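You operate a simulated robot arm through the tools that you are given. There is no shell and no other tool.

You are at the controls of a simulated robot arm. One attempt, no reset.

JOB
Seat the grey stub from beside the keyboard in place 5 and set the sample height.
Fine: turn the height knob till the screen says GOOD, then shut the drawer and lock its latch. Set down upright: what you pick out.

Only the result counts: the job must be done as asked and must still hold three seconds after the hand-in. Knocking over, shifting, dropping, spilling or breaking anything else fails it.

ROBOT AND FRAMES
A 7-joint arm with a two-finger parallel gripper on a trunk, on a base that drives. Base frame: it is fixed to the floor where the robot stands at the start and does not move with it; the origin is under the middle of the robot, x ahead of it, y to its left, z up. Readings come in m, degrees, newtons and seconds.
With the tool pointing down near the work surface it reaches from about 0.3 to 0.72 m from the robot's upright axis, wherever it stands. Its first joint turns from -143.0 to 143.0 degrees. Places, roughly: beam key [-2.3, -2.9, 0.8]; blue stub [-2.75, -2.25, 0.75]; drawer latch [-1.2, -3.2, 0.9]; focus knob of the knob box [-2.2, -3, 0.8]; green stub [-2.75, -2.25, 0.75]; green stub, grey stub, orange stub [-1.75, -3, 0.75]; height knob [-1.3, -3.2, 0.9]; hold key of the desk keyboard [-2, -3.2, 0.8]; light knob of the knob box [-2.3, -2.9, 0.8]; microscope drawer [-1.3, -3.2, 0.8]; mode knob of the knob box [-2.3, -3, 0.8]; orange key marked clear [-2.1, -3.2, 0.8]; orange stub [-2.75, -2, 0.75]; place knob of the knob box [-2.1, -3.1, 0.8]; purple stub [-2.75, -2.25, 0.75]; round button [-1.5, -3.4, 1.3]; save key of the desk keyboard [-2, -3.2, 0.8]; scan key [-2.4, -2.9, 0.8]; silver holder [-1.25, -3.25, 0.75]; teal stub [-1.5, -3.5, 0.75]; volts knob of the knob box [-2.3, -3, 0.8]; x knob of the knob box [-2.1, -3.1, 0.8]; y knob of the knob box [-2.1, -3, 0.8]; zoom knob of the knob box [-2.2, -3.1, 0.8]. Payload 3 kg.
Tool frame: the origin (TCP) lies between the finger pads and is the grasp point; the fingertips stand 0.03 m ahead of it; z points along the fingers, y is the line along which they close. The gripper opens to 0.11 m. The fingers are 0.02 m wide and 0.01 m thick; the gripper's body (0.048 by 0.112 m) begins 0.055 m behind the TCP.
Orientation is told as [roll, pitch, yaw] about the base's x, y, z axes, in that order, counted from this pose: with the fingers straight down and closing along the base's y, the tool's x points along the base's -x, its y along +y and its z along -z.

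CONTROLS
- The arm moves only by the tool play_rows. Its argument "plan" is a list of rows, each a list of 7 numbers: the shift along the tool's x, y, z in units of 500 mm (1.0 is 500 mm), then the turn, a rotation vector about the tool's x, y, z in units of 120 degrees (1.0 is 120 degrees), then the gripper command, from -1 (shut) to 1 (fully open), values between in proportion. In form: [[x, y, z, wx, wy, wz, claw], ...]. A call has 1 to 20 rows; each row is the pose to reach, as a shift and turn from the pose commanded when the call began, along the tool's axes at that moment. A call with a number of a shift or a turn outside -1 to 1 is refused whole. A row lasts 0.2 s, in which the tool goes at most 0.05 m and 8.6 degrees; a call with a longer step from one row to the next is refused whole, and so is a gripper value outside its range. Where a pose cannot be reached the arm comes as near as it can. A force on the tool above 40 N (or 10 N above the force at the start of the call, whichever is more), or a blocked arm, ends the call early, and 0.2 s more pass. Each finger travels about 0.108 m/s and halts on what it meets, pressing with about 35 N; the grip force reading is that of the motor and also rises with nothing between the fingers. The clock runs only during rows and for 0.2 s after the last one: add rows that repeat a pose to give the fingers time. It gives the time, the measured TCP pose, the force on the tool (base axes), the opening and the grip force at its end, in the units of the frame above (readings bear some noise), with the torque about the TCP (base axes, N m) and any sound that the robot's microphone picked up, and new pictures: "show" is both (left out), scene, wrist or none.
- Cameras (640 x 400 px; columns grow to the right, rows downward): "scene" is now at [0.1635, 0.0019, 1.6854]; the picture's right is [0.03, -1.00, 0.00], its down [-0.69, -0.02, -0.73] and it looks along [0.73, 0.02, -0.69] (base axes); focal length 259 px, centre (320, 200). "wrist" rides on the gripper at [0.072, 0.017, -0.103] in the tool frame; the picture's right is [-0.23, 0.97, 0.00], its down [-0.76, -0.18, -0.62] and it looks along [-0.61, -0.14, 0.78] (tool axes); focal length 222 px, centre (320, 200).
- slide_trunk(by): slides the trunk up (or, below 0, down) by that many m; the arm and the scene camera ride with it, the base frame stays. It gives what a move gives, with no picture.
- base_move(legs): drives the robot by 1 to 6 legs, each [ahead, left, turn to the left] in m, m and degrees, along the robot's own axes; the way and the turn of a leg run together, so that a leg with both is an arc; at most 1.5 m and 180 degrees a leg. The arm and the cameras ride along, it lands a little off, and it stops where it bumps. It gives what a move gives, and a new picture of the scene camera.
- pan_tilt(pan, tilt): turns the head with the scene camera to pan (to the left, within 86 degrees either way) and tilt (down, from -29 to 69), counted from straight ahead of the robot. It gives what a move gives, and a new picture of the scene camera.
- point_at(camera, pixels): for up to 12 pixels [column, row] of the newest picture of that camera ("zoom" is the newest enlarged one), the place [x, y, z] in the base frame of the surface seen there, good to about 0.002 m. It takes no simulated time.
- inspect(camera, box): a new picture of the part [left, top, right, bottom] of that camera's present view, enlarged. It takes no simulated time.
- finish_job(): hands the job in; it is judged then, once.

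Open the gripper and draw the arm clear of the work before you hand the job in, unless the task says otherwise.

The tools are called after "Request:" as name(argument=value, ...) on one line, values as JSON. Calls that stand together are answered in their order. play_rows: Moves the arm, as the interface text tells. Its arguments: {"type":"object","properties":{"plan":{"type":"array","items":{"type":"array","items":{"type":"number"}}},"show":{"type":"string","enum":["both","scene","wrist","none"]}},"required":["plan"]} The other tools are called the same way: slide_trunk (by) slides the trunk up or down; base_move (legs) drives the base; pan_tilt (pan, tilt) turns the head that bears the scene camera; point_at (camera, pixels) gives the place of the surface under pixels of a picture; inspect (camera, box) takes an enlarged picture of a part of a camera's view; finish_job () hands the job in.

At the start:

```text
time: 0.0
ee_pos: [0.6023, 0.194, 1.0546]
tool_rot: [-0.1, 0.0, 0.0]
force: [0.0, -0.1, 0.1]
wrist_torque: [0.01, 0.03, 0.0]
opening: 0.1101
gripper_force: 0.0
trunk travel left (down, up): [-0.8, 0.09]
robot x, y, heading: [0.0008, -0.0004, -0.0]
head pan, tilt: [1.6, 43.5]
```

scene: 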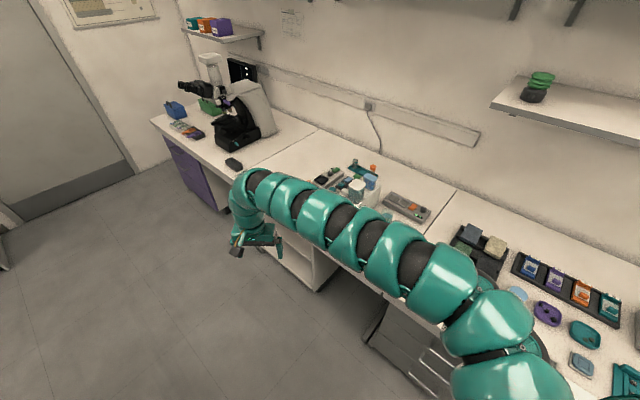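
wrist: 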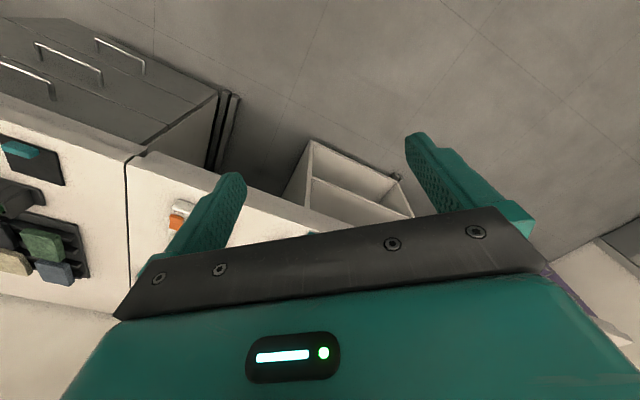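

The start pictures show a bench ahead with a microscope at (235,110), but the listed work places lie behind and to the right of the robot near [-2,-3]. I turn the head to the right to see what lies there.

Request:
pan_tilt(pan=-86, tilt=25)

```text
time: 1.6
ee_pos: [0.603, 0.1932, 1.0545]
tool_rot: [0.1, -0.1, -0.1]
force: [0.8, -0.8, -0.3]
wrist_torque: [0.02, -0.02, -0.03]
opening: 0.1101
gripper_force: 0.1
trunk travel left (down, up): [-0.8, 0.09]
robot x, y, heading: [-0.0006, 0.0005, 0.3]
head pan, tilt: [-85.9, 25.0]
```

scene: 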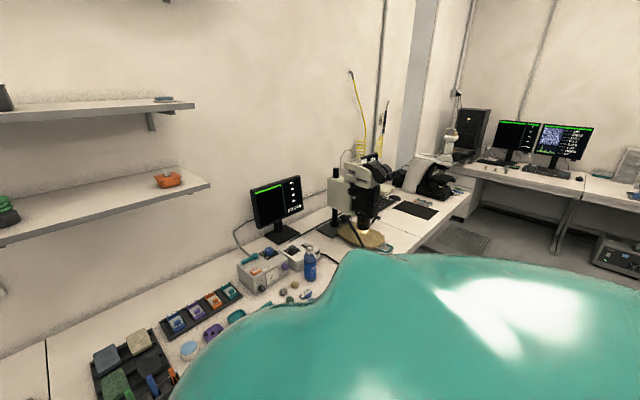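

The view to the right shows the bench going on along the wall, then a far desk with monitors at (540,140). I measure several points to get a map of the floor before driving.

Request:
point_at(camera="scene", pixels=[[370, 240], [440, 220], [470, 240], [555, 145], [515, 135], [570, 180], [430, 175], [600, 260], [630, 160], [470, 130], [560, 220], [600, 190]])

Request:
pan_tilt(pan=-86, tilt=5)

Request:
pan_tilt(pan=86, tilt=30)

```text
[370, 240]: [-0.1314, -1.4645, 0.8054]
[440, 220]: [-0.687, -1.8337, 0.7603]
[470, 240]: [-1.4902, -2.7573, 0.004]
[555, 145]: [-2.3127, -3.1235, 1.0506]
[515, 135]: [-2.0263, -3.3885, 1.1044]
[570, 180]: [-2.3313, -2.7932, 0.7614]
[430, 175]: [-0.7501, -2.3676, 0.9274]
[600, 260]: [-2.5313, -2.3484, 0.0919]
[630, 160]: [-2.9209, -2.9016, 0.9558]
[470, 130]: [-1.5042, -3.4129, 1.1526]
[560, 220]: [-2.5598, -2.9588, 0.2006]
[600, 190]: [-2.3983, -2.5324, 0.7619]
```

```text
time: 2.5
ee_pos: [0.6029, 0.1931, 1.0539]
tool_rot: [0.0, 0.0, 0.1]
force: [0.8, -0.4, 0.1]
wrist_torque: [-0.01, -0.02, -0.02]
opening: 0.11
gripper_force: 0.0
trunk travel left (down, up): [-0.8, 0.09]
robot x, y, heading: [-0.0038, 0.0008, 0.1]
head pan, tilt: [-85.9, 5.0]
```

scene: 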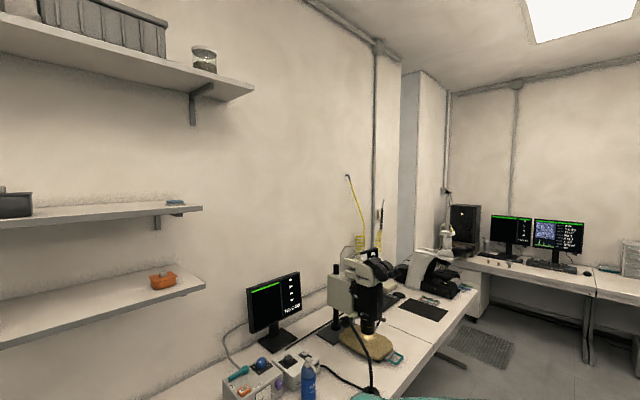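

```text
time: 5.0
ee_pos: [0.604, 0.1931, 1.0547]
tool_rot: [0.0, 0.0, 0.0]
force: [0.0, 0.2, 0.3]
wrist_torque: [-0.01, 0.01, -0.05]
opening: 0.1099
gripper_force: 0.1
trunk travel left (down, up): [-0.8, 0.09]
robot x, y, heading: [0.0006, -0.004, -0.1]
head pan, tilt: [85.9, 30.0]
```

scene: 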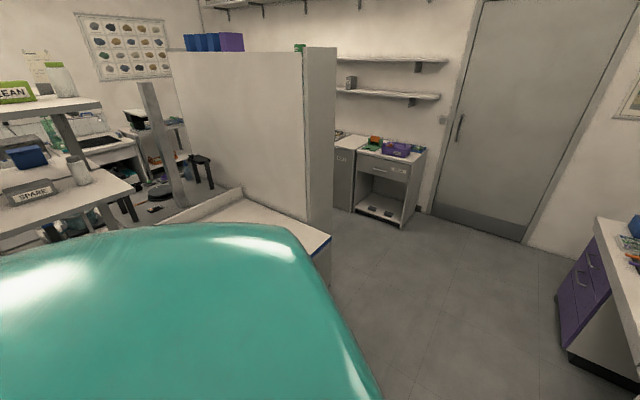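

On the left there is a low table with a partition at (250,200) and another table with a shelf at far left. I measure their edges for clearance before turning.

Request:
point_at(camera="scene", pixels=[[330, 240], [180, 215], [240, 195], [310, 130], [60, 220], [130, 185], [80, 100], [5, 235], [150, 100], [165, 205], [575, 300], [400, 220]])

Request:
pan_tilt(pan=86, tilt=60)

Request:
pan_tilt(pan=-86, tilt=60)

```text
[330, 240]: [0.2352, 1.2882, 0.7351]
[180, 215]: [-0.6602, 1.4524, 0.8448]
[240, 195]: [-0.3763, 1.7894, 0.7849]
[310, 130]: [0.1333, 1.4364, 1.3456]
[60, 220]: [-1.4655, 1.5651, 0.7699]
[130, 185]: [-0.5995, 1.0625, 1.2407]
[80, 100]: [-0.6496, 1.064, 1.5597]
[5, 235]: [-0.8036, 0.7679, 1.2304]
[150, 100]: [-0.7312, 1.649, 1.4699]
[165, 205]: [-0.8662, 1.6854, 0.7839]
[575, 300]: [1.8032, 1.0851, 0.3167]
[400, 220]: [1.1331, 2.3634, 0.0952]
```

```text
time: 6.0
ee_pos: [0.6022, 0.1921, 1.0546]
tool_rot: [0.0, -0.1, -0.1]
force: [-0.1, -0.8, -0.5]
wrist_torque: [0.0, 0.02, 0.0]
opening: 0.1099
gripper_force: 0.0
trunk travel left (down, up): [-0.8, 0.09]
robot x, y, heading: [-0.0023, -0.0028, 0.0]
head pan, tilt: [85.9, 60.0]
```

scene: 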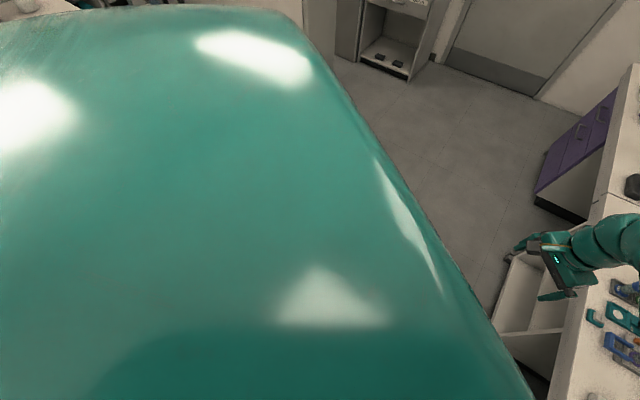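

```text
time: 8.6
ee_pos: [0.6027, 0.193, 1.0551]
tool_rot: [0.0, 0.0, 0.0]
force: [-0.1, 0.6, -0.3]
wrist_torque: [0.02, 0.01, 0.01]
opening: 0.11
gripper_force: 0.1
trunk travel left (down, up): [-0.8, 0.09]
robot x, y, heading: [-0.0013, -0.0001, 0.3]
head pan, tilt: [-85.9, 60.0]
```

scene: 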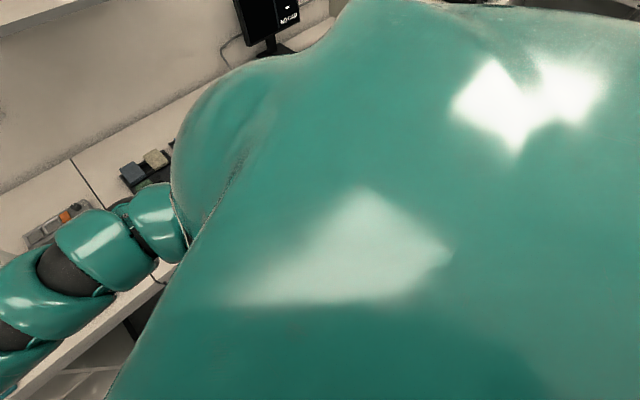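

The arm reaches out over the bench; before turning I draw the tool back toward the robot and up a little so that it sweeps a small circle.

Request:
play_rows(plan=[[0.06, 0, -0.03, 0, 0, 0, 1], [0.12, 0, -0.06, 0, 0, 0, 1], [0.18, 0, -0.09, 0, 0, 0, 1], [0.24, 0, -0.12, 0, 0, 0, 1], [0.3, 0, -0.15, 0, 0, 0, 1], [0.36, 0, -0.18, 0, 0, 0, 1], [0.4, 0, -0.2, 0, 0, 0, 1]], show="both")

Request:
pan_tilt(pan=-30, tilt=45)

```text
time: 10.2
ee_pos: [0.4868, 0.2898, 1.1722]
tool_rot: [-0.1, 0.2, 0.0]
force: [-0.5, -0.6, 0.0]
wrist_torque: [0.02, 0.01, 0.01]
opening: 0.1102
gripper_force: 0.1
out of reach, approached as far as the arm can: row 1, 2, 3, 4, 5, 6, 7
trunk travel left (down, up): [-0.8, 0.09]
robot x, y, heading: [0.0058, 0.0029, -0.0]
head pan, tilt: [-85.9, 60.0]
```

scene: 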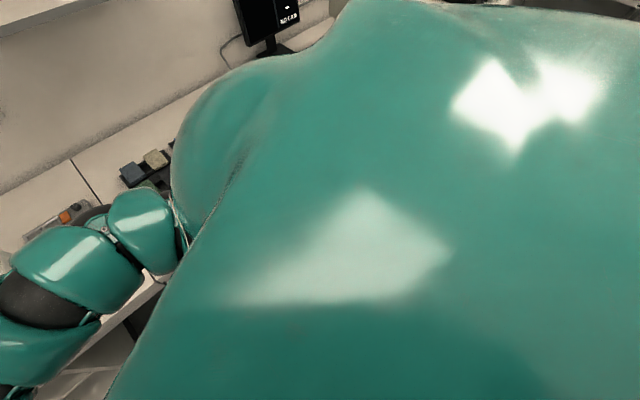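
wrist: 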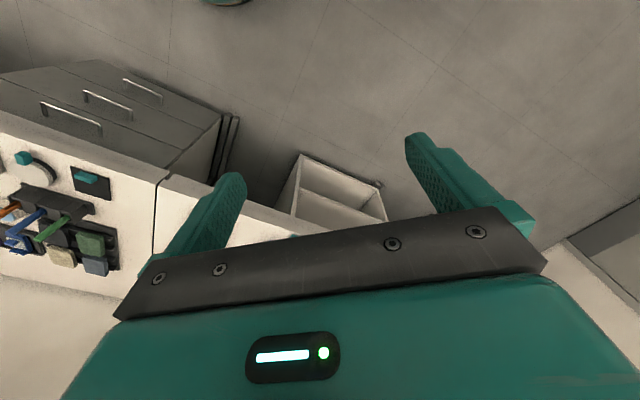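

```text
time: 11.4
ee_pos: [0.4864, 0.2889, 1.171]
tool_rot: [-0.2, 0.2, 0.0]
force: [0.7, -0.5, -0.5]
wrist_torque: [-0.02, -0.01, -0.01]
opening: 0.11
gripper_force: 0.0
trunk travel left (down, up): [-0.8, 0.09]
robot x, y, heading: [-0.0008, -0.0015, -0.0]
head pan, tilt: [-30.0, 45.0]
```

scene: 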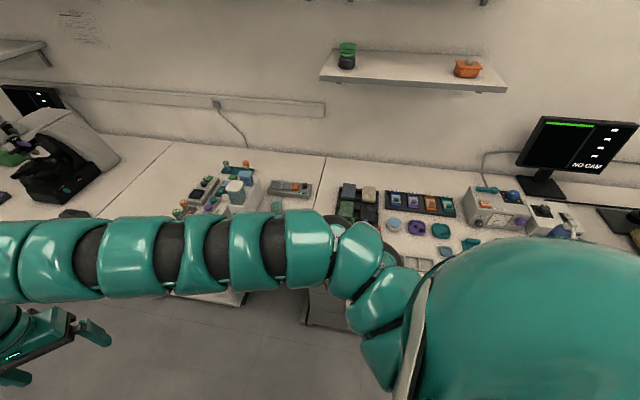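

The arm folded part of the way (TCP now at radius 0.57). I measure the bench edge near the robot and the arm's elbow to judge the turning room.

Request:
point_at(camera="scene", pixels=[[325, 225], [365, 240], [310, 180], [250, 240], [120, 240], [60, 240], [405, 255], [225, 300], [540, 190], [340, 320], [200, 185]])

Request:
pan_tilt(pan=20, tilt=50)

```text
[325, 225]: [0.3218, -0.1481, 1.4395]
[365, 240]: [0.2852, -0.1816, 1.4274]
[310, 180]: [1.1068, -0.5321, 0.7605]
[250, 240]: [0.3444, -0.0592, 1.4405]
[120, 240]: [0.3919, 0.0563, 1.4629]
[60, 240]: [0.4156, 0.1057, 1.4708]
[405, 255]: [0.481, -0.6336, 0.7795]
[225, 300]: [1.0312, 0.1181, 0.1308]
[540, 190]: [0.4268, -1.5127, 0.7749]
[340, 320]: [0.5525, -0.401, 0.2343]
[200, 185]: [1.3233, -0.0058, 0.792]
```

```text
time: 12.6
ee_pos: [0.4879, 0.2899, 1.1714]
tool_rot: [-0.3, 0.2, 0.1]
force: [-0.5, -0.5, -0.1]
wrist_torque: [-0.02, 0.01, -0.03]
opening: 0.1099
gripper_force: 0.0
trunk travel left (down, up): [-0.8, 0.09]
robot x, y, heading: [0.0001, 0.0029, -0.2]
head pan, tilt: [20.0, 50.0]
```

scene: 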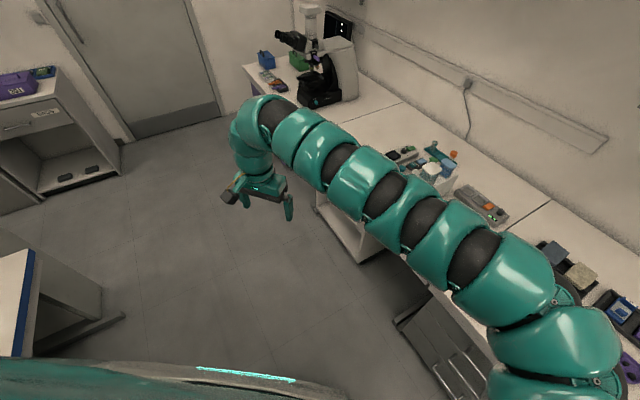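

The way looks clear: bench edge is about 0.68 m from my axis and the arm is above 1.1 m. I turn right in two legs and look at the far desk.

Request:
base_move(legs=[[0, 0, -65], [0, 0, -65]])

Request:
pan_tilt(pan=0, tilt=20)

```text
time: 18.7
ee_pos: [-0.0756, -0.561, 1.1706]
tool_rot: [-0.1, 0.3, -128.5]
force: [-0.6, 0.4, -0.1]
wrist_torque: [0.01, 0.0, 0.01]
opening: 0.1101
gripper_force: 0.1
trunk travel left (down, up): [-0.8, 0.09]
robot x, y, heading: [0.0023, 0.0016, -128.4]
head pan, tilt: [20.0, 50.0]
```

scene: 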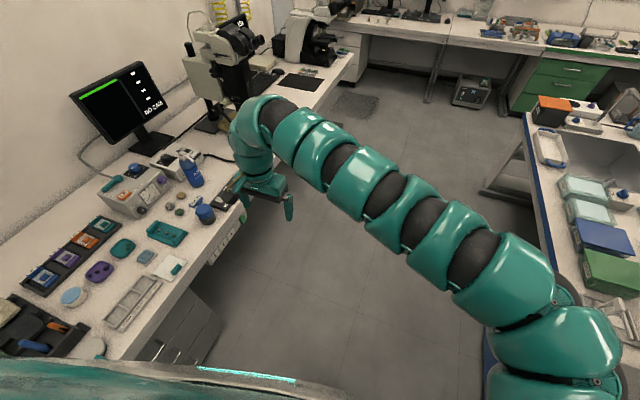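

```text
time: 19.6
ee_pos: [-0.0766, -0.5616, 1.1709]
tool_rot: [-0.1, 0.3, -128.5]
force: [-0.5, 0.2, 0.6]
wrist_torque: [0.01, -0.02, -0.02]
opening: 0.1099
gripper_force: 0.1
trunk travel left (down, up): [-0.8, 0.09]
robot x, y, heading: [-0.0035, 0.0002, -128.7]
head pan, tilt: [0.0, 20.0]
```

scene: 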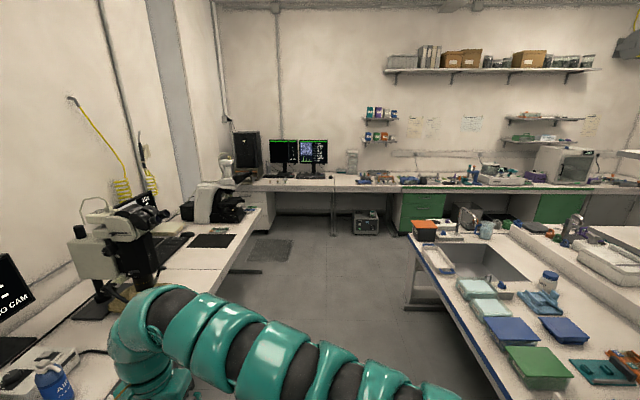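

Now the far desk with two monitors (300,155) is straight ahead, an aisle between the left bench and the sink bench on the right. I measure the aisle edges and the desk points.

Request:
point_at(camera="scene", pixels=[[228, 168], [247, 150], [300, 178], [240, 190], [360, 190], [400, 190], [260, 212], [265, 250], [408, 240], [430, 300], [270, 270], [335, 230]])

Request:
inspect(camera="scene", box=[170, 110, 410, 260])

```text
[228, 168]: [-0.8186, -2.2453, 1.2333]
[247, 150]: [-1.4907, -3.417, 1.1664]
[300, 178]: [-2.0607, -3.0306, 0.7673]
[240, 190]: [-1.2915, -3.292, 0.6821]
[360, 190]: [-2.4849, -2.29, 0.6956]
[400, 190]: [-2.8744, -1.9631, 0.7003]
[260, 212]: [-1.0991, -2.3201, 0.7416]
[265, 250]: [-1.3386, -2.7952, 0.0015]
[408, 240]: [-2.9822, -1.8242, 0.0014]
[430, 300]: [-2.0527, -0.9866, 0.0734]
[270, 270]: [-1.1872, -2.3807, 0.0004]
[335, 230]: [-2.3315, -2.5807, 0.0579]
```

```text
2.67 times, centred on (290, 185) of scene
```

zoom: 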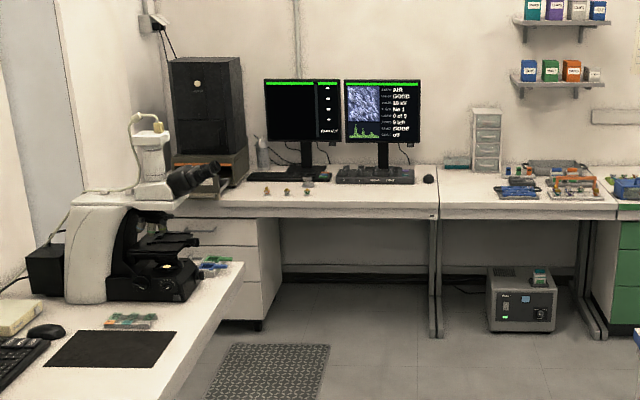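

In room terms, the desk's front edge runs along heading normal −130°, the bench ends about 2.45 m ahead, and the aisle is clear between. I drive about 1.5 m ahead and look again.

Request:
base_move(legs=[[1.5, 0, -1.7]])

Request:
pan_tilt(pan=15, tilt=30)

```text
time: 27.1
ee_pos: [-1.0533, -1.7236, 1.1717]
tool_rot: [-0.2, 0.2, -130.5]
force: [0.0, -0.1, 0.2]
wrist_torque: [-0.02, 0.02, 0.01]
opening: 0.1102
gripper_force: 0.2
trunk travel left (down, up): [-0.8, 0.09]
robot x, y, heading: [-0.9553, -1.167, -130.5]
head pan, tilt: [0.0, 20.0]
```

scene: 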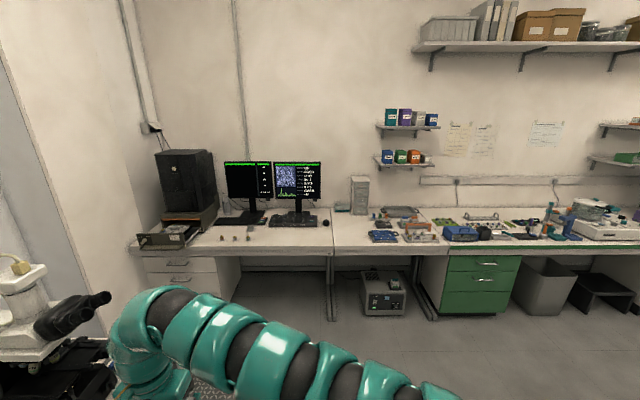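

```text
time: 27.8
ee_pos: [-1.0519, -1.7213, 1.1722]
tool_rot: [-0.2, 0.2, -130.5]
force: [0.2, -0.4, -0.3]
wrist_torque: [0.01, 0.0, 0.0]
opening: 0.1101
gripper_force: 0.1
trunk travel left (down, up): [-0.8, 0.09]
robot x, y, heading: [-0.9548, -1.1624, -130.7]
head pan, tilt: [15.0, 30.0]
```

scene: 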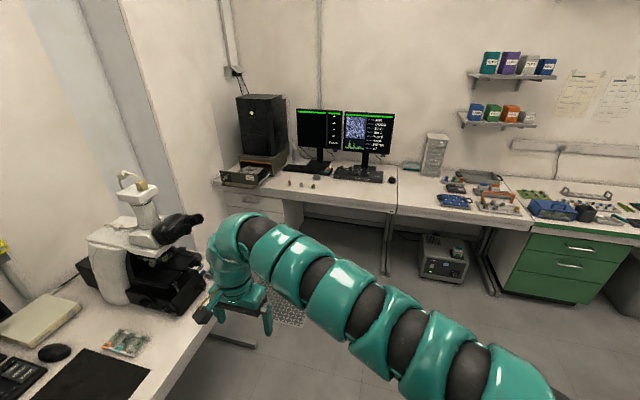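

The drawer unit at (245,178) projects from under the dark tower at (262,130). I enlarge it and the screens to read them.

Request:
inspect(camera="scene", box=[205, 90, 325, 205])

Request:
inspect(camera="scene", box=[285, 95, 405, 190])

Request:
point_at(camera="scene", pixels=[[245, 178], [225, 180], [268, 170], [262, 130], [300, 185], [288, 183], [313, 186], [360, 178], [320, 205], [225, 195], [380, 178], [192, 390]])

```text
3.48 times, centred on (265, 148) of scene
```

zoom: 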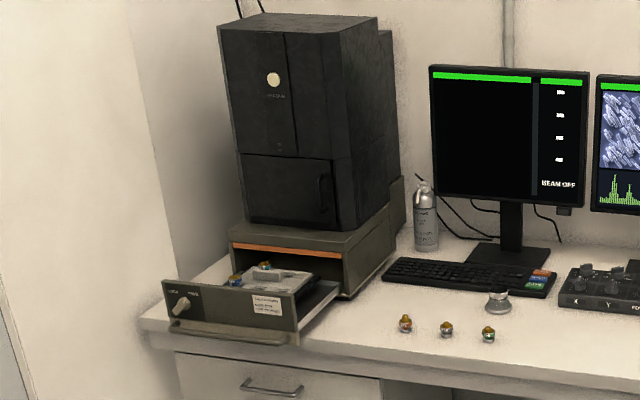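

```text
4.21 times, centred on (345, 142) of scene
```

zoom: 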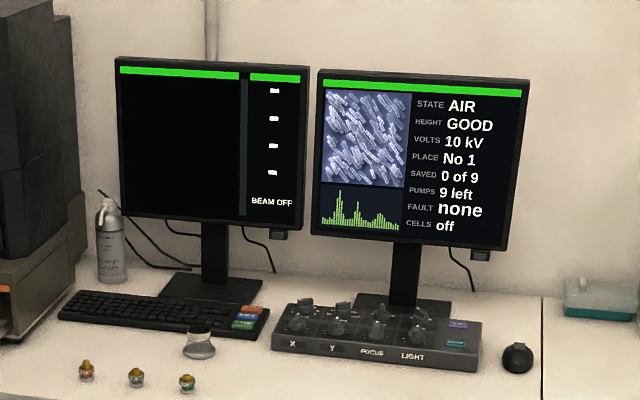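

```text
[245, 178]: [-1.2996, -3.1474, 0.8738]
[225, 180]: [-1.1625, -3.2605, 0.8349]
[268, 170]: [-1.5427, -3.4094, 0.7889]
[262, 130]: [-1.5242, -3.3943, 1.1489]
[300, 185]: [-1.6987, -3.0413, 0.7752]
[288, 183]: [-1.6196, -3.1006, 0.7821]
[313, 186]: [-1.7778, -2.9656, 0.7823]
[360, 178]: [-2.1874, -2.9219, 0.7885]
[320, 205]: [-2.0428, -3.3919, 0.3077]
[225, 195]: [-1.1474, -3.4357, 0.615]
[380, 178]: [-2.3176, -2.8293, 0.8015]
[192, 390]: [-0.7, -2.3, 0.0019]
```

The screen reads STATE AIR, HEIGHT GOOD, PLACE No 1, and the drawer stands open with stubs in a holder. Before driving on I measure the near microscope's eyepiece at (195,218) and the bench corner to keep the arm clear.

Request:
point_at(camera="scene", pixels=[[197, 217], [165, 235], [205, 250], [195, 300], [130, 240], [145, 185], [240, 225], [265, 320], [222, 325], [150, 390]])

Request:
pan_tilt(pan=60, tilt=55)

```text
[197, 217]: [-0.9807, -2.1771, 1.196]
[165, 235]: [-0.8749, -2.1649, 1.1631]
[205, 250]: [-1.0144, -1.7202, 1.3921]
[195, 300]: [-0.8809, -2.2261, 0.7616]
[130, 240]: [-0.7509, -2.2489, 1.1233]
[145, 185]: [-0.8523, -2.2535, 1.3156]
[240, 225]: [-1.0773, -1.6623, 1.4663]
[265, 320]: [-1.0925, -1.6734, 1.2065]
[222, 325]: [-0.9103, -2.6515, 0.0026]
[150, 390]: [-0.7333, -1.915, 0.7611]
```

```text
time: 29.0
ee_pos: [-1.0508, -1.7219, 1.1718]
tool_rot: [-0.2, 0.2, -130.4]
force: [0.4, 0.1, 0.0]
wrist_torque: [-0.02, -0.02, -0.01]
opening: 0.11
gripper_force: 0.0
trunk travel left (down, up): [-0.8, 0.09]
robot x, y, heading: [-0.9597, -1.1646, -130.3]
head pan, tilt: [60.0, 55.0]
```

scene: 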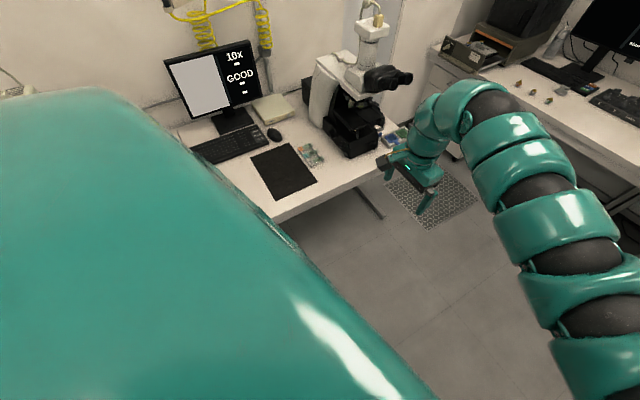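

The eyepiece tip stands at about z 1.196 near the bench's end, so I must pass it before moving left. I measure my body's outline (e.g. (300,270)) and the bench corner near (380,165).

Request:
point_at(camera="scene", pixels=[[290, 260], [240, 190], [400, 370], [150, 200], [330, 330], [384, 168], [360, 180], [420, 215], [100, 110], [445, 150]])

Request:
base_move(legs=[[1.0, -0.05, 0]])

```text
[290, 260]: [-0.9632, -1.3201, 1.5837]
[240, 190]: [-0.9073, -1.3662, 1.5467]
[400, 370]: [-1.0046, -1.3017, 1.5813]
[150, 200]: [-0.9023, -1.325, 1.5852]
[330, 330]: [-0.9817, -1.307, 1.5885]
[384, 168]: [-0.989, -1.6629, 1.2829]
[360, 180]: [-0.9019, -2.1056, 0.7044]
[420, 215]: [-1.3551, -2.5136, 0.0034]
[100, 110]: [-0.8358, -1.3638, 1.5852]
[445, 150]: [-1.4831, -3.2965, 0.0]
```

```text
time: 34.2
ee_pos: [-1.7723, -2.4576, 1.1704]
tool_rot: [-0.3, 0.1, -131.7]
force: [-0.9, 0.7, 0.1]
wrist_torque: [-0.03, -0.01, 0.01]
opening: 0.1099
gripper_force: 0.1
trunk travel left (down, up): [-0.8, 0.09]
robot x, y, heading: [-1.6681, -1.8986, -132.0]
head pan, tilt: [60.0, 55.0]
```

scene: 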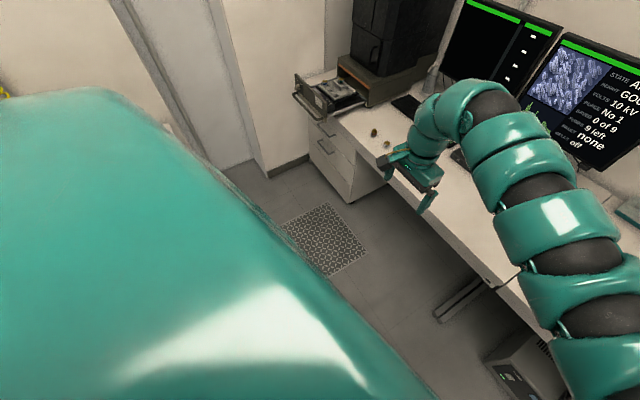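

I stand at about u=2.53 (0.82 m from the desk edge). I move 0.25 m ahead and 0.45 m to the left, straightening the heading.

Request:
base_move(legs=[[0.25, 0, 1.75], [0, 0.45, 0]])

Request:
pan_tilt(pan=25, tilt=50)

```text
time: 38.4
ee_pos: [-1.5641, -2.937, 1.1706]
tool_rot: [-0.2, 0.2, -129.5]
force: [-0.4, 0.0, 1.0]
wrist_torque: [0.03, 0.02, 0.01]
opening: 0.1101
gripper_force: 0.1
trunk travel left (down, up): [-0.8, 0.09]
robot x, y, heading: [-1.4824, -2.379, -129.5]
head pan, tilt: [60.0, 55.0]
```

scene: 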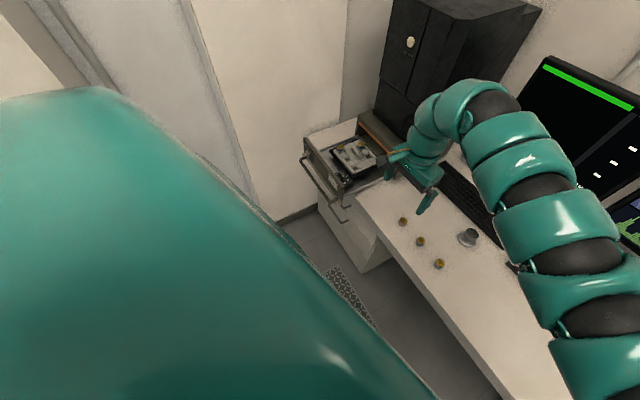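

```text
time: 39.4
ee_pos: [-1.5638, -2.9369, 1.1706]
tool_rot: [-0.2, 0.2, -129.5]
force: [0.1, 0.8, 0.0]
wrist_torque: [-0.01, 0.0, -0.01]
opening: 0.1099
gripper_force: 0.1
trunk travel left (down, up): [-0.8, 0.09]
robot x, y, heading: [-1.48, -2.3785, -129.6]
head pan, tilt: [25.0, 50.0]
```

scene: 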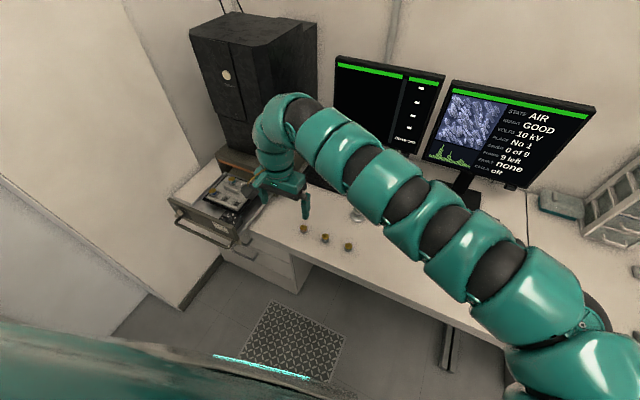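

Now I have a good view of the drawer at (215,205) and the stubs at (305,228), (325,238), (348,245). I enlarge both.

Request:
inspect(camera="scene", box=[160, 140, 280, 260])

Request:
inspect(camera="scene", box=[280, 190, 380, 260])

```text
3.33 times, centred on (220, 200) of scene
```

zoom: 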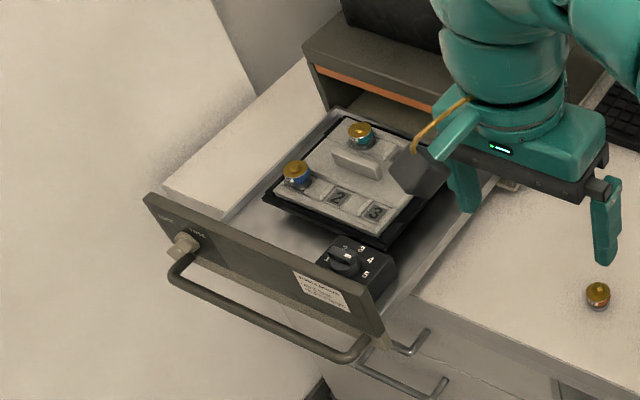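

```text
5.71 times, centred on (330, 225) of scene
```

zoom: 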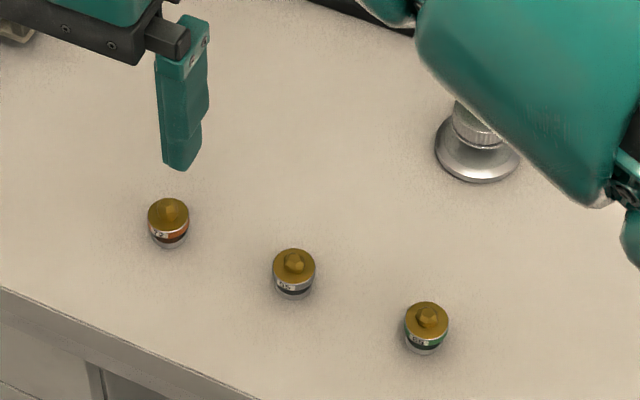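

The desk stubs read left to right orange, grey (label seen), green; the drawer's holder shows places 2 and 3 free, stubs in front-left and back. I check how far the arm juts out before moving the base closer.

Request:
point_at(camera="scene", pixels=[[265, 130], [262, 160], [290, 105], [340, 130], [420, 190], [500, 240], [230, 75], [305, 228], [325, 238], [348, 245], [210, 190], [240, 150]])

Request:
point_at(camera="zoom", pixels=[[168, 218], [294, 265], [427, 315], [475, 165], [168, 245], [294, 295], [427, 352]])

```text
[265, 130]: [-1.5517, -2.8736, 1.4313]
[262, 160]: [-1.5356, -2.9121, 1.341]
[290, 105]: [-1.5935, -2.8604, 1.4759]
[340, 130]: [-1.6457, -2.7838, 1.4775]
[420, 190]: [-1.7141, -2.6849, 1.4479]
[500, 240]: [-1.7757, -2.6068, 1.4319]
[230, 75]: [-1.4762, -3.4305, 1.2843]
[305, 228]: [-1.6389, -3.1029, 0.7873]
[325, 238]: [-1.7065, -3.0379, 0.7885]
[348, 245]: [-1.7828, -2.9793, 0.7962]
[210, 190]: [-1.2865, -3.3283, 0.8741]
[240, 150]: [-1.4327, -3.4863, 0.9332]
```

```text
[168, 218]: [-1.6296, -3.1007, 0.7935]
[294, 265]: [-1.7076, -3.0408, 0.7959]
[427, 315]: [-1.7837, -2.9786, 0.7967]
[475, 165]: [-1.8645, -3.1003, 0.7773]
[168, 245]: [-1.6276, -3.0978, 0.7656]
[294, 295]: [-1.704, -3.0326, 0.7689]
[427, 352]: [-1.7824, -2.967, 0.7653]
```

Arm's foremost part is at u≈3.3, tower front at 3.57, so 0.13 m ahead and 0.25 m left is safe. I do that.

Request:
base_move(legs=[[0.0, 0.25, 0], [0.12, 0, -0.6]])

Request:
pan_tilt(pan=40, tilt=60)

```text
time: 40.9
ee_pos: [-1.4167, -3.0491, 1.1714]
tool_rot: [-0.1, 0.3, -125.8]
force: [-0.3, -1.3, 0.3]
wrist_torque: [0.02, -0.01, -0.06]
opening: 0.1099
gripper_force: 0.2
trunk travel left (down, up): [-0.8, 0.09]
robot x, y, heading: [-1.3642, -2.4787, -125.8]
head pan, tilt: [25.0, 50.0]
stopped in leg 1: the robot was blocked; the commanded pose is now the measured one
```

scene: 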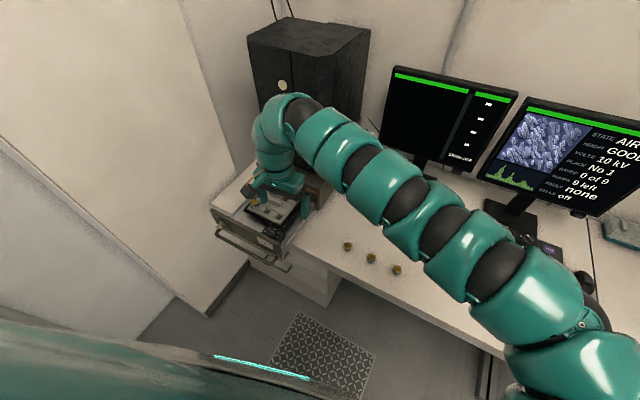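

```text
time: 41.7
ee_pos: [-1.4163, -3.049, 1.172]
tool_rot: [-0.1, 0.2, -125.8]
force: [0.1, 0.5, 0.2]
wrist_torque: [-0.02, 0.02, -0.04]
opening: 0.1097
gripper_force: 0.1
trunk travel left (down, up): [-0.8, 0.09]
robot x, y, heading: [-1.3671, -2.4828, -126.1]
head pan, tilt: [40.0, 60.0]
```

scene: 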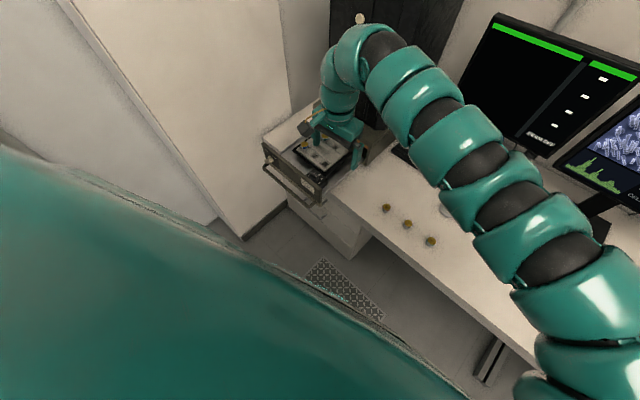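

The base touched the bench end at u≈2.78 (its radius is about 0.31 m). I go straight ahead first to clear it, then a little to the left.

Request:
base_move(legs=[[0.14, -0.03, -2.0], [0.0, 0.12, 0]])

Request:
pan_tilt(pan=40, tilt=60)

```text
time: 43.8
ee_pos: [-1.4478, -3.2128, 1.1726]
tool_rot: [-0.1, 0.2, -127.8]
force: [0.9, -0.1, -0.7]
wrist_torque: [-0.05, -0.01, 0.0]
opening: 0.1101
gripper_force: 0.0
trunk travel left (down, up): [-0.8, 0.09]
robot x, y, heading: [-1.3796, -2.6461, -128.1]
head pan, tilt: [40.0, 60.0]
```

scene: 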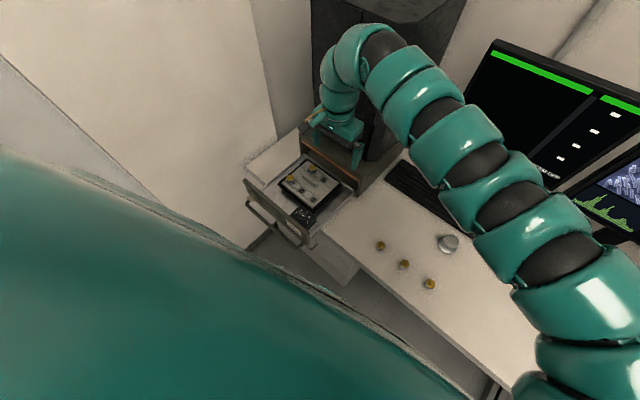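

```text
time: 44.4
ee_pos: [-1.4494, -3.2126, 1.1726]
tool_rot: [-0.1, 0.2, -127.8]
force: [-0.6, -0.1, -0.4]
wrist_torque: [0.0, -0.01, 0.01]
opening: 0.11
gripper_force: 0.0
trunk travel left (down, up): [-0.8, 0.09]
robot x, y, heading: [-1.3787, -2.6512, -128.1]
head pan, tilt: [40.0, 60.0]
```

scene: 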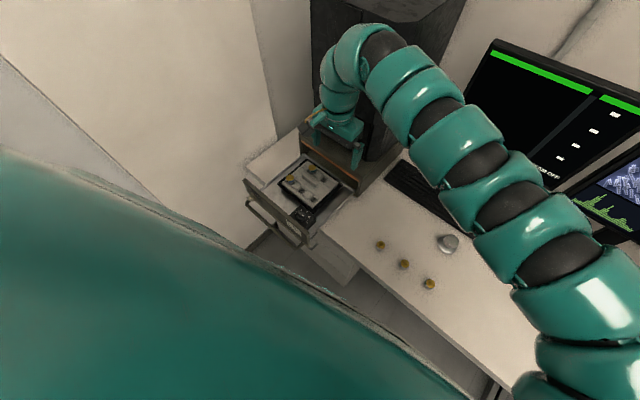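

I now stand at u≈2.91, v≈0.66, with the drawer at (305,195) and desk stubs at (380,245), (404,264), (429,284). I enlarge the drawer.

Request:
inspect(camera="scene", box=[235, 130, 365, 250])

Request:
inspect(camera="scene", box=[265, 150, 345, 230])

```text
3.33 times, centred on (300, 190) of scene
```

zoom: 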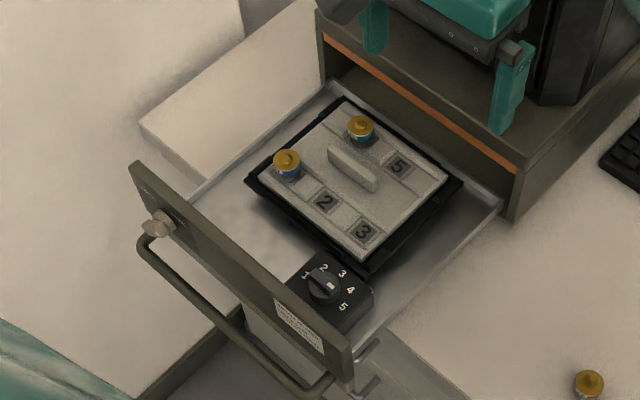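

```text
5.00 times, centred on (305, 190) of scene
```

zoom: 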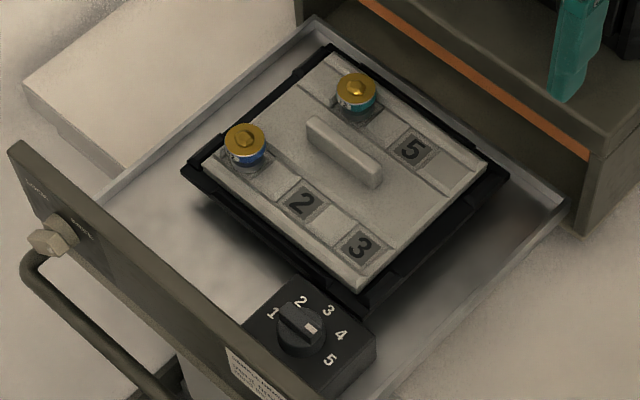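

Place 5 is empty (pad marked "5" at (413,150)), places 1 and 4 hold stubs, and the height knob with marks 1–5 sits in the drawer's front. I move the tool to the right above the middle desk stub (about [-1.708,-3.041]) and lower to z≈0.97 to look with the wrist camera.

Request:
play_rows(plan=[[0.0, -0.09, 0, 0, 0, 0, 1], [0.0, -0.18, 0, 0, 0, 0, 1], [0.0, -0.27, 0, 0, 0, 0, 1], [-0.01, -0.36, 0, 0, 0, 0, 1], [-0.02, -0.45, 0, 0, 0, 0, 1], [-0.03, -0.54, 0.02, 0, 0, 0, 1], [-0.045, -0.61, 0.08, 0, 0, 0, 1], [-0.046, -0.618, 0.17, 0, 0, 0, 1], [-0.046, -0.618, 0.26, 0, 0, 0, 1], [-0.046, -0.618, 0.34, 0, 0, 0, 1], [-0.046, -0.618, 0.4, 0, 0, 0, 1], [-0.046, -0.618, 0.4, 0, 0, 0, 1]], show="both")

```text
time: 47.0
ee_pos: [-1.7318, -3.2058, 1.1845]
tool_rot: [-0.2, 0.2, -127.2]
force: [0.9, 0.5, -0.1]
wrist_torque: [0.02, 0.03, 0.01]
opening: 0.1102
gripper_force: 0.0
out of reach, approached as far as the arm can: row 1, 2, 3, 4, 5, 6, 7, 8, 9, 10, 11, 12
trunk travel left (down, up): [-0.8, 0.09]
robot x, y, heading: [-1.3797, -2.6518, -127.9]
head pan, tilt: [40.0, 60.0]
```

scene: 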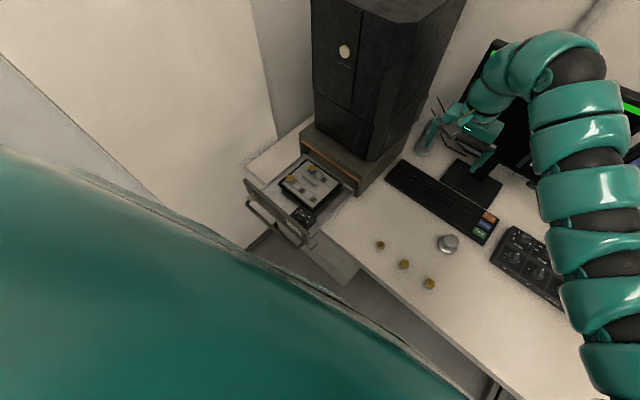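
wrist: 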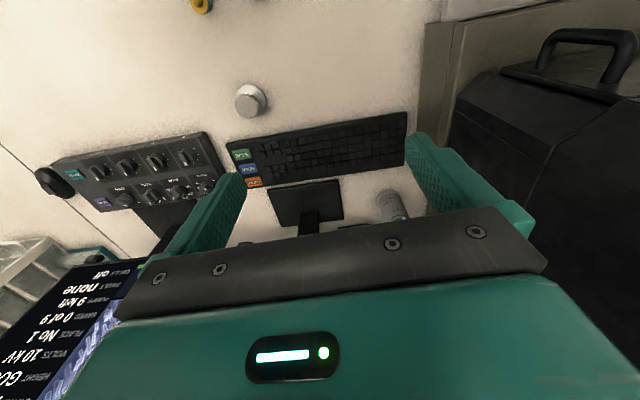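

The arm could not fold at this height and slid outward over the keyboard instead (TCP now 0.656 m from axis, z 1.18). I test with a tiny downward step to see what pose the command counts from.

Request:
play_rows(plan=[[0, 0, 0.02, 0, 0, 0, 1]], show="none")

```text
time: 47.4
ee_pos: [-1.7308, -3.2058, 1.1747]
tool_rot: [-0.1, 0.2, -127.8]
force: [0.4, 1.0, 0.2]
wrist_torque: [-0.02, -0.02, 0.02]
opening: 0.11
gripper_force: 0.1
trunk travel left (down, up): [-0.8, 0.09]
robot x, y, heading: [-1.3777, -2.6534, -127.5]
head pan, tilt: [40.0, 60.0]
```

The command counts from the actual pose and downward motion works. I lower 0.16 m straight down here, then look.

Request:
play_rows(plan=[[0, 0, 0.08, 0, 0, 0, 1], [0, 0, 0.16, 0, 0, 0, 1], [0, 0, 0.24, 0, 0, 0, 1], [0, 0, 0.32, 0, 0, 0, 1]], show="both")

```text
time: 48.4
ee_pos: [-1.7332, -3.2064, 1.0158]
tool_rot: [-0.1, 0.2, -127.8]
force: [0.6, 0.2, -0.4]
wrist_torque: [0.01, 0.0, -0.03]
opening: 0.1102
gripper_force: 0.0
out of reach, approached as far as the arm can: row 1, 2
trunk travel left (down, up): [-0.8, 0.09]
robot x, y, heading: [-1.3804, -2.6491, -127.8]
head pan, tilt: [40.0, 60.0]
```

scene: 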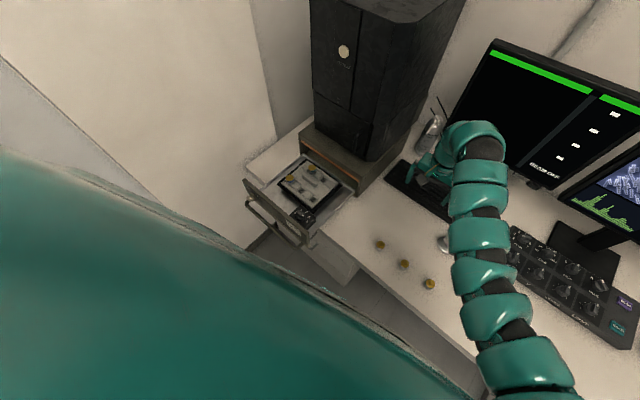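
wrist: 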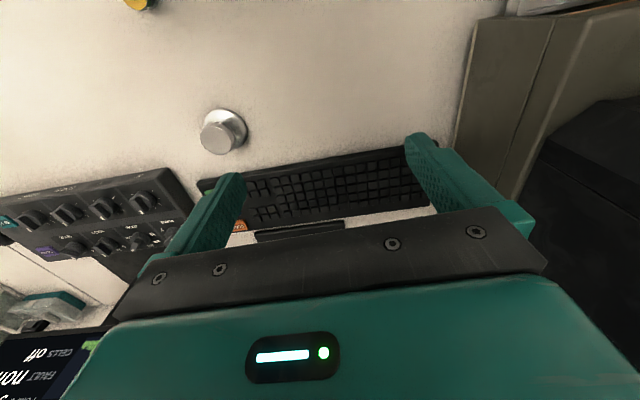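

Lowering worked. Now I draw back toward the robot to stand above the middle stub (u≈3.42, v≈0.66) at z≈0.94.

Request:
play_rows(plan=[[0.06, -0.033, 0.02, 0, 0, 0, 1], [0.12, -0.066, 0.04, 0, 0, 0, 1], [0.18, -0.1, 0.06, 0, 0, 0, 1], [0.24, -0.133, 0.1, 0, 0, 0, 1], [0.299, -0.165, 0.13, 0, 0, 0, 1], [0.299, -0.165, 0.15, 0, 0, 0, 1]], show="both")

```text
time: 49.8
ee_pos: [-1.7055, -3.039, 0.9403]
tool_rot: [-0.2, 0.2, -127.7]
force: [-0.5, 0.7, -0.8]
wrist_torque: [0.0, 0.0, 0.02]
opening: 0.11
gripper_force: 0.1
out of reach, approached as far as the arm can: row 2
trunk travel left (down, up): [-0.8, 0.09]
robot x, y, heading: [-1.3782, -2.6508, -127.7]
head pan, tilt: [40.0, 60.0]
```

scene: 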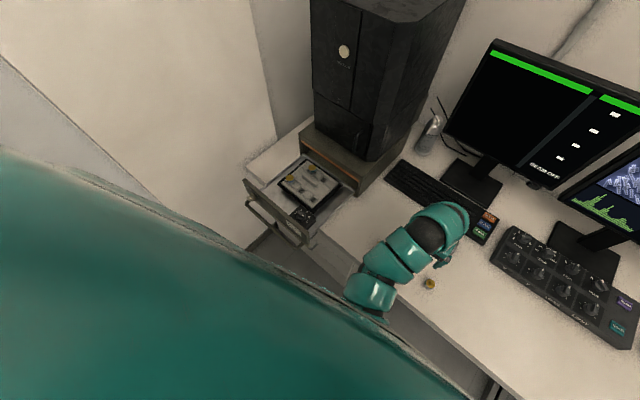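
wrist: 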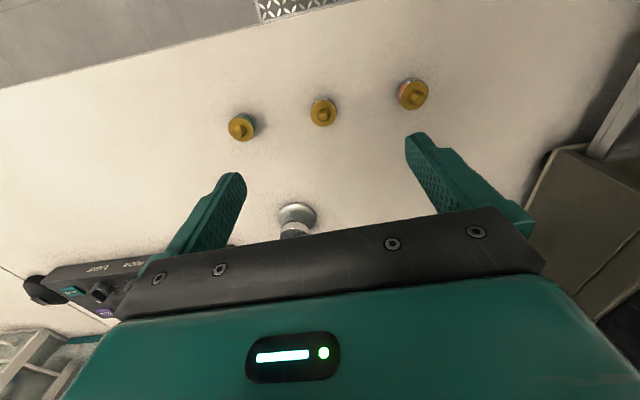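

Now the three stubs show in the wrist view at (241,127), (323,112), (413,94). I enlarge them to check the colours.

Request:
inspect(camera="wrist", box=[210, 60, 450, 210])

Request:
point_at(camera="wrist", pixels=[[241, 127], [323, 112], [413, 94], [323, 150], [323, 99]])

Request:
inspect(camera="wrist", box=[290, 85, 360, 135])

```text
2.67 times, centred on (330, 135) of wrist
```

zoom: 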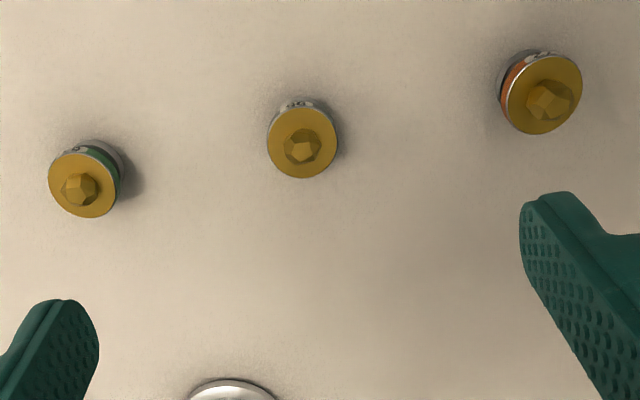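

```text
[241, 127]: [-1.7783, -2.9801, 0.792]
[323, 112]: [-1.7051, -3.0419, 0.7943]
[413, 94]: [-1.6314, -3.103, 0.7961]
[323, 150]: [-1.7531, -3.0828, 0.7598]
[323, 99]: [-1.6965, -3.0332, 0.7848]
```

```text
8.00 times, centred on (325, 110) of wrist
```

zoom: 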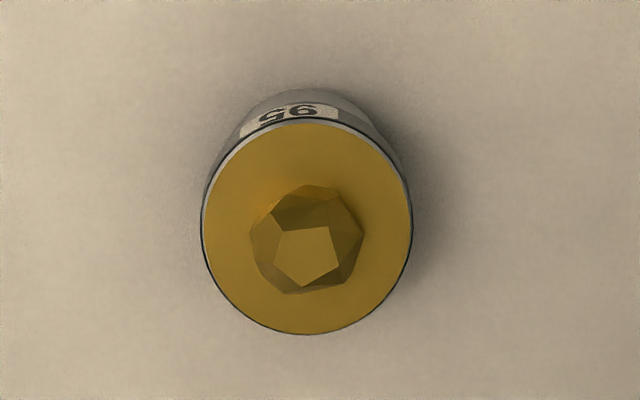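

The middle stub is tagged "G6" with a grey band — the one to take. I measure the holder's places in the drawer from the scene camera before grasping.

Request:
inspect(camera="scene", box=[265, 150, 345, 230])

Request:
point_at(camera="zoom", pixels=[[413, 150], [357, 88], [246, 138], [305, 203], [360, 247], [345, 150], [302, 320], [440, 180], [330, 65], [480, 168], [350, 285], [460, 250]])

```text
5.00 times, centred on (305, 190) of scene
```

zoom: 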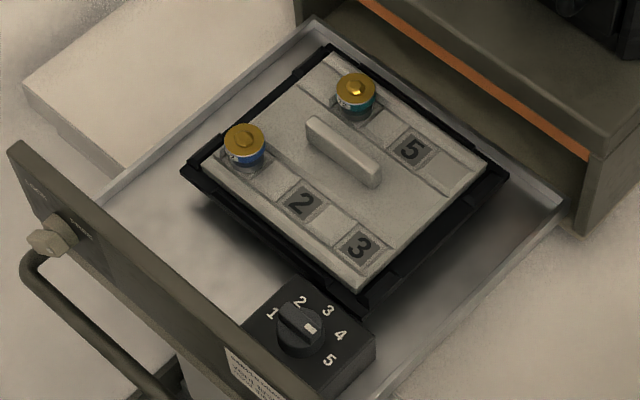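

```text
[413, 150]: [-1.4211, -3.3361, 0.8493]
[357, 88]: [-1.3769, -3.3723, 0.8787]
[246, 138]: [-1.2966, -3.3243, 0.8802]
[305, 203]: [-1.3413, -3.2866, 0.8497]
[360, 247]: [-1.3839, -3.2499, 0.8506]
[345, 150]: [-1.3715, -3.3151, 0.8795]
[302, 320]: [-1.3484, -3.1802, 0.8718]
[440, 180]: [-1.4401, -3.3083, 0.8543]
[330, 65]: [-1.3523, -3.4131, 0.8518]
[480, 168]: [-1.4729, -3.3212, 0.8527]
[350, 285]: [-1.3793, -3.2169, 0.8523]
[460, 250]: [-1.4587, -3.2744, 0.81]
```

Place 5's pad centre is at [-1.421,-3.336,0.849], 0.057 m beside the teal stub in place 4. I scout the drawer with the wrist camera: move left ~0.37 m at z≈0.97.

Request:
play_rows(plan=[[0.0, 0.0, -0.05, 0, 0, 0, 1], [0.0, 0.08, -0.06, 0, 0, 0, 1], [0.0, 0.17, -0.06, 0, 0, 0, 1], [0.0, 0.26, -0.06, 0, 0, 0, 1], [0.0, 0.35, -0.06, 0, 0, 0, 1], [0.0, 0.44, -0.06, 0, 0, 0, 1], [0.0, 0.53, -0.06, 0, 0, 0, 1], [0.0, 0.62, -0.06, 0, 0, 0, 1], [0.0, 0.7, -0.06, 0, 0, 0, 1], [0.0, 0.74, -0.06, 0, 0, 0, 1]], show="both")

```text
time: 52.0
ee_pos: [-1.4129, -3.2661, 0.9736]
tool_rot: [-0.2, 0.2, -128.0]
force: [0.7, -0.1, -0.5]
wrist_torque: [-0.02, 0.02, 0.0]
opening: 0.1101
gripper_force: 0.1
trunk travel left (down, up): [-0.8, 0.09]
robot x, y, heading: [-1.3802, -2.6454, -127.9]
head pan, tilt: [40.0, 60.0]
```

scene: 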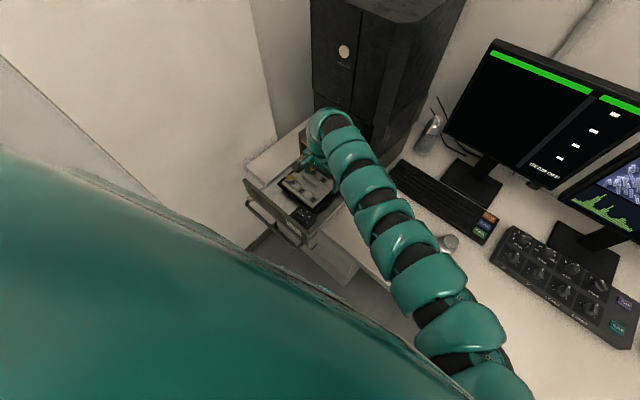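
wrist: 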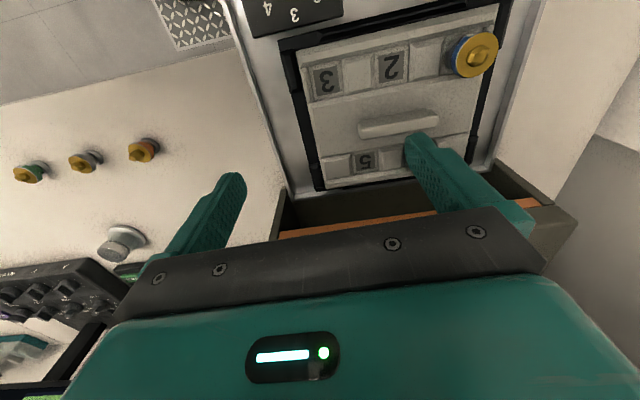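

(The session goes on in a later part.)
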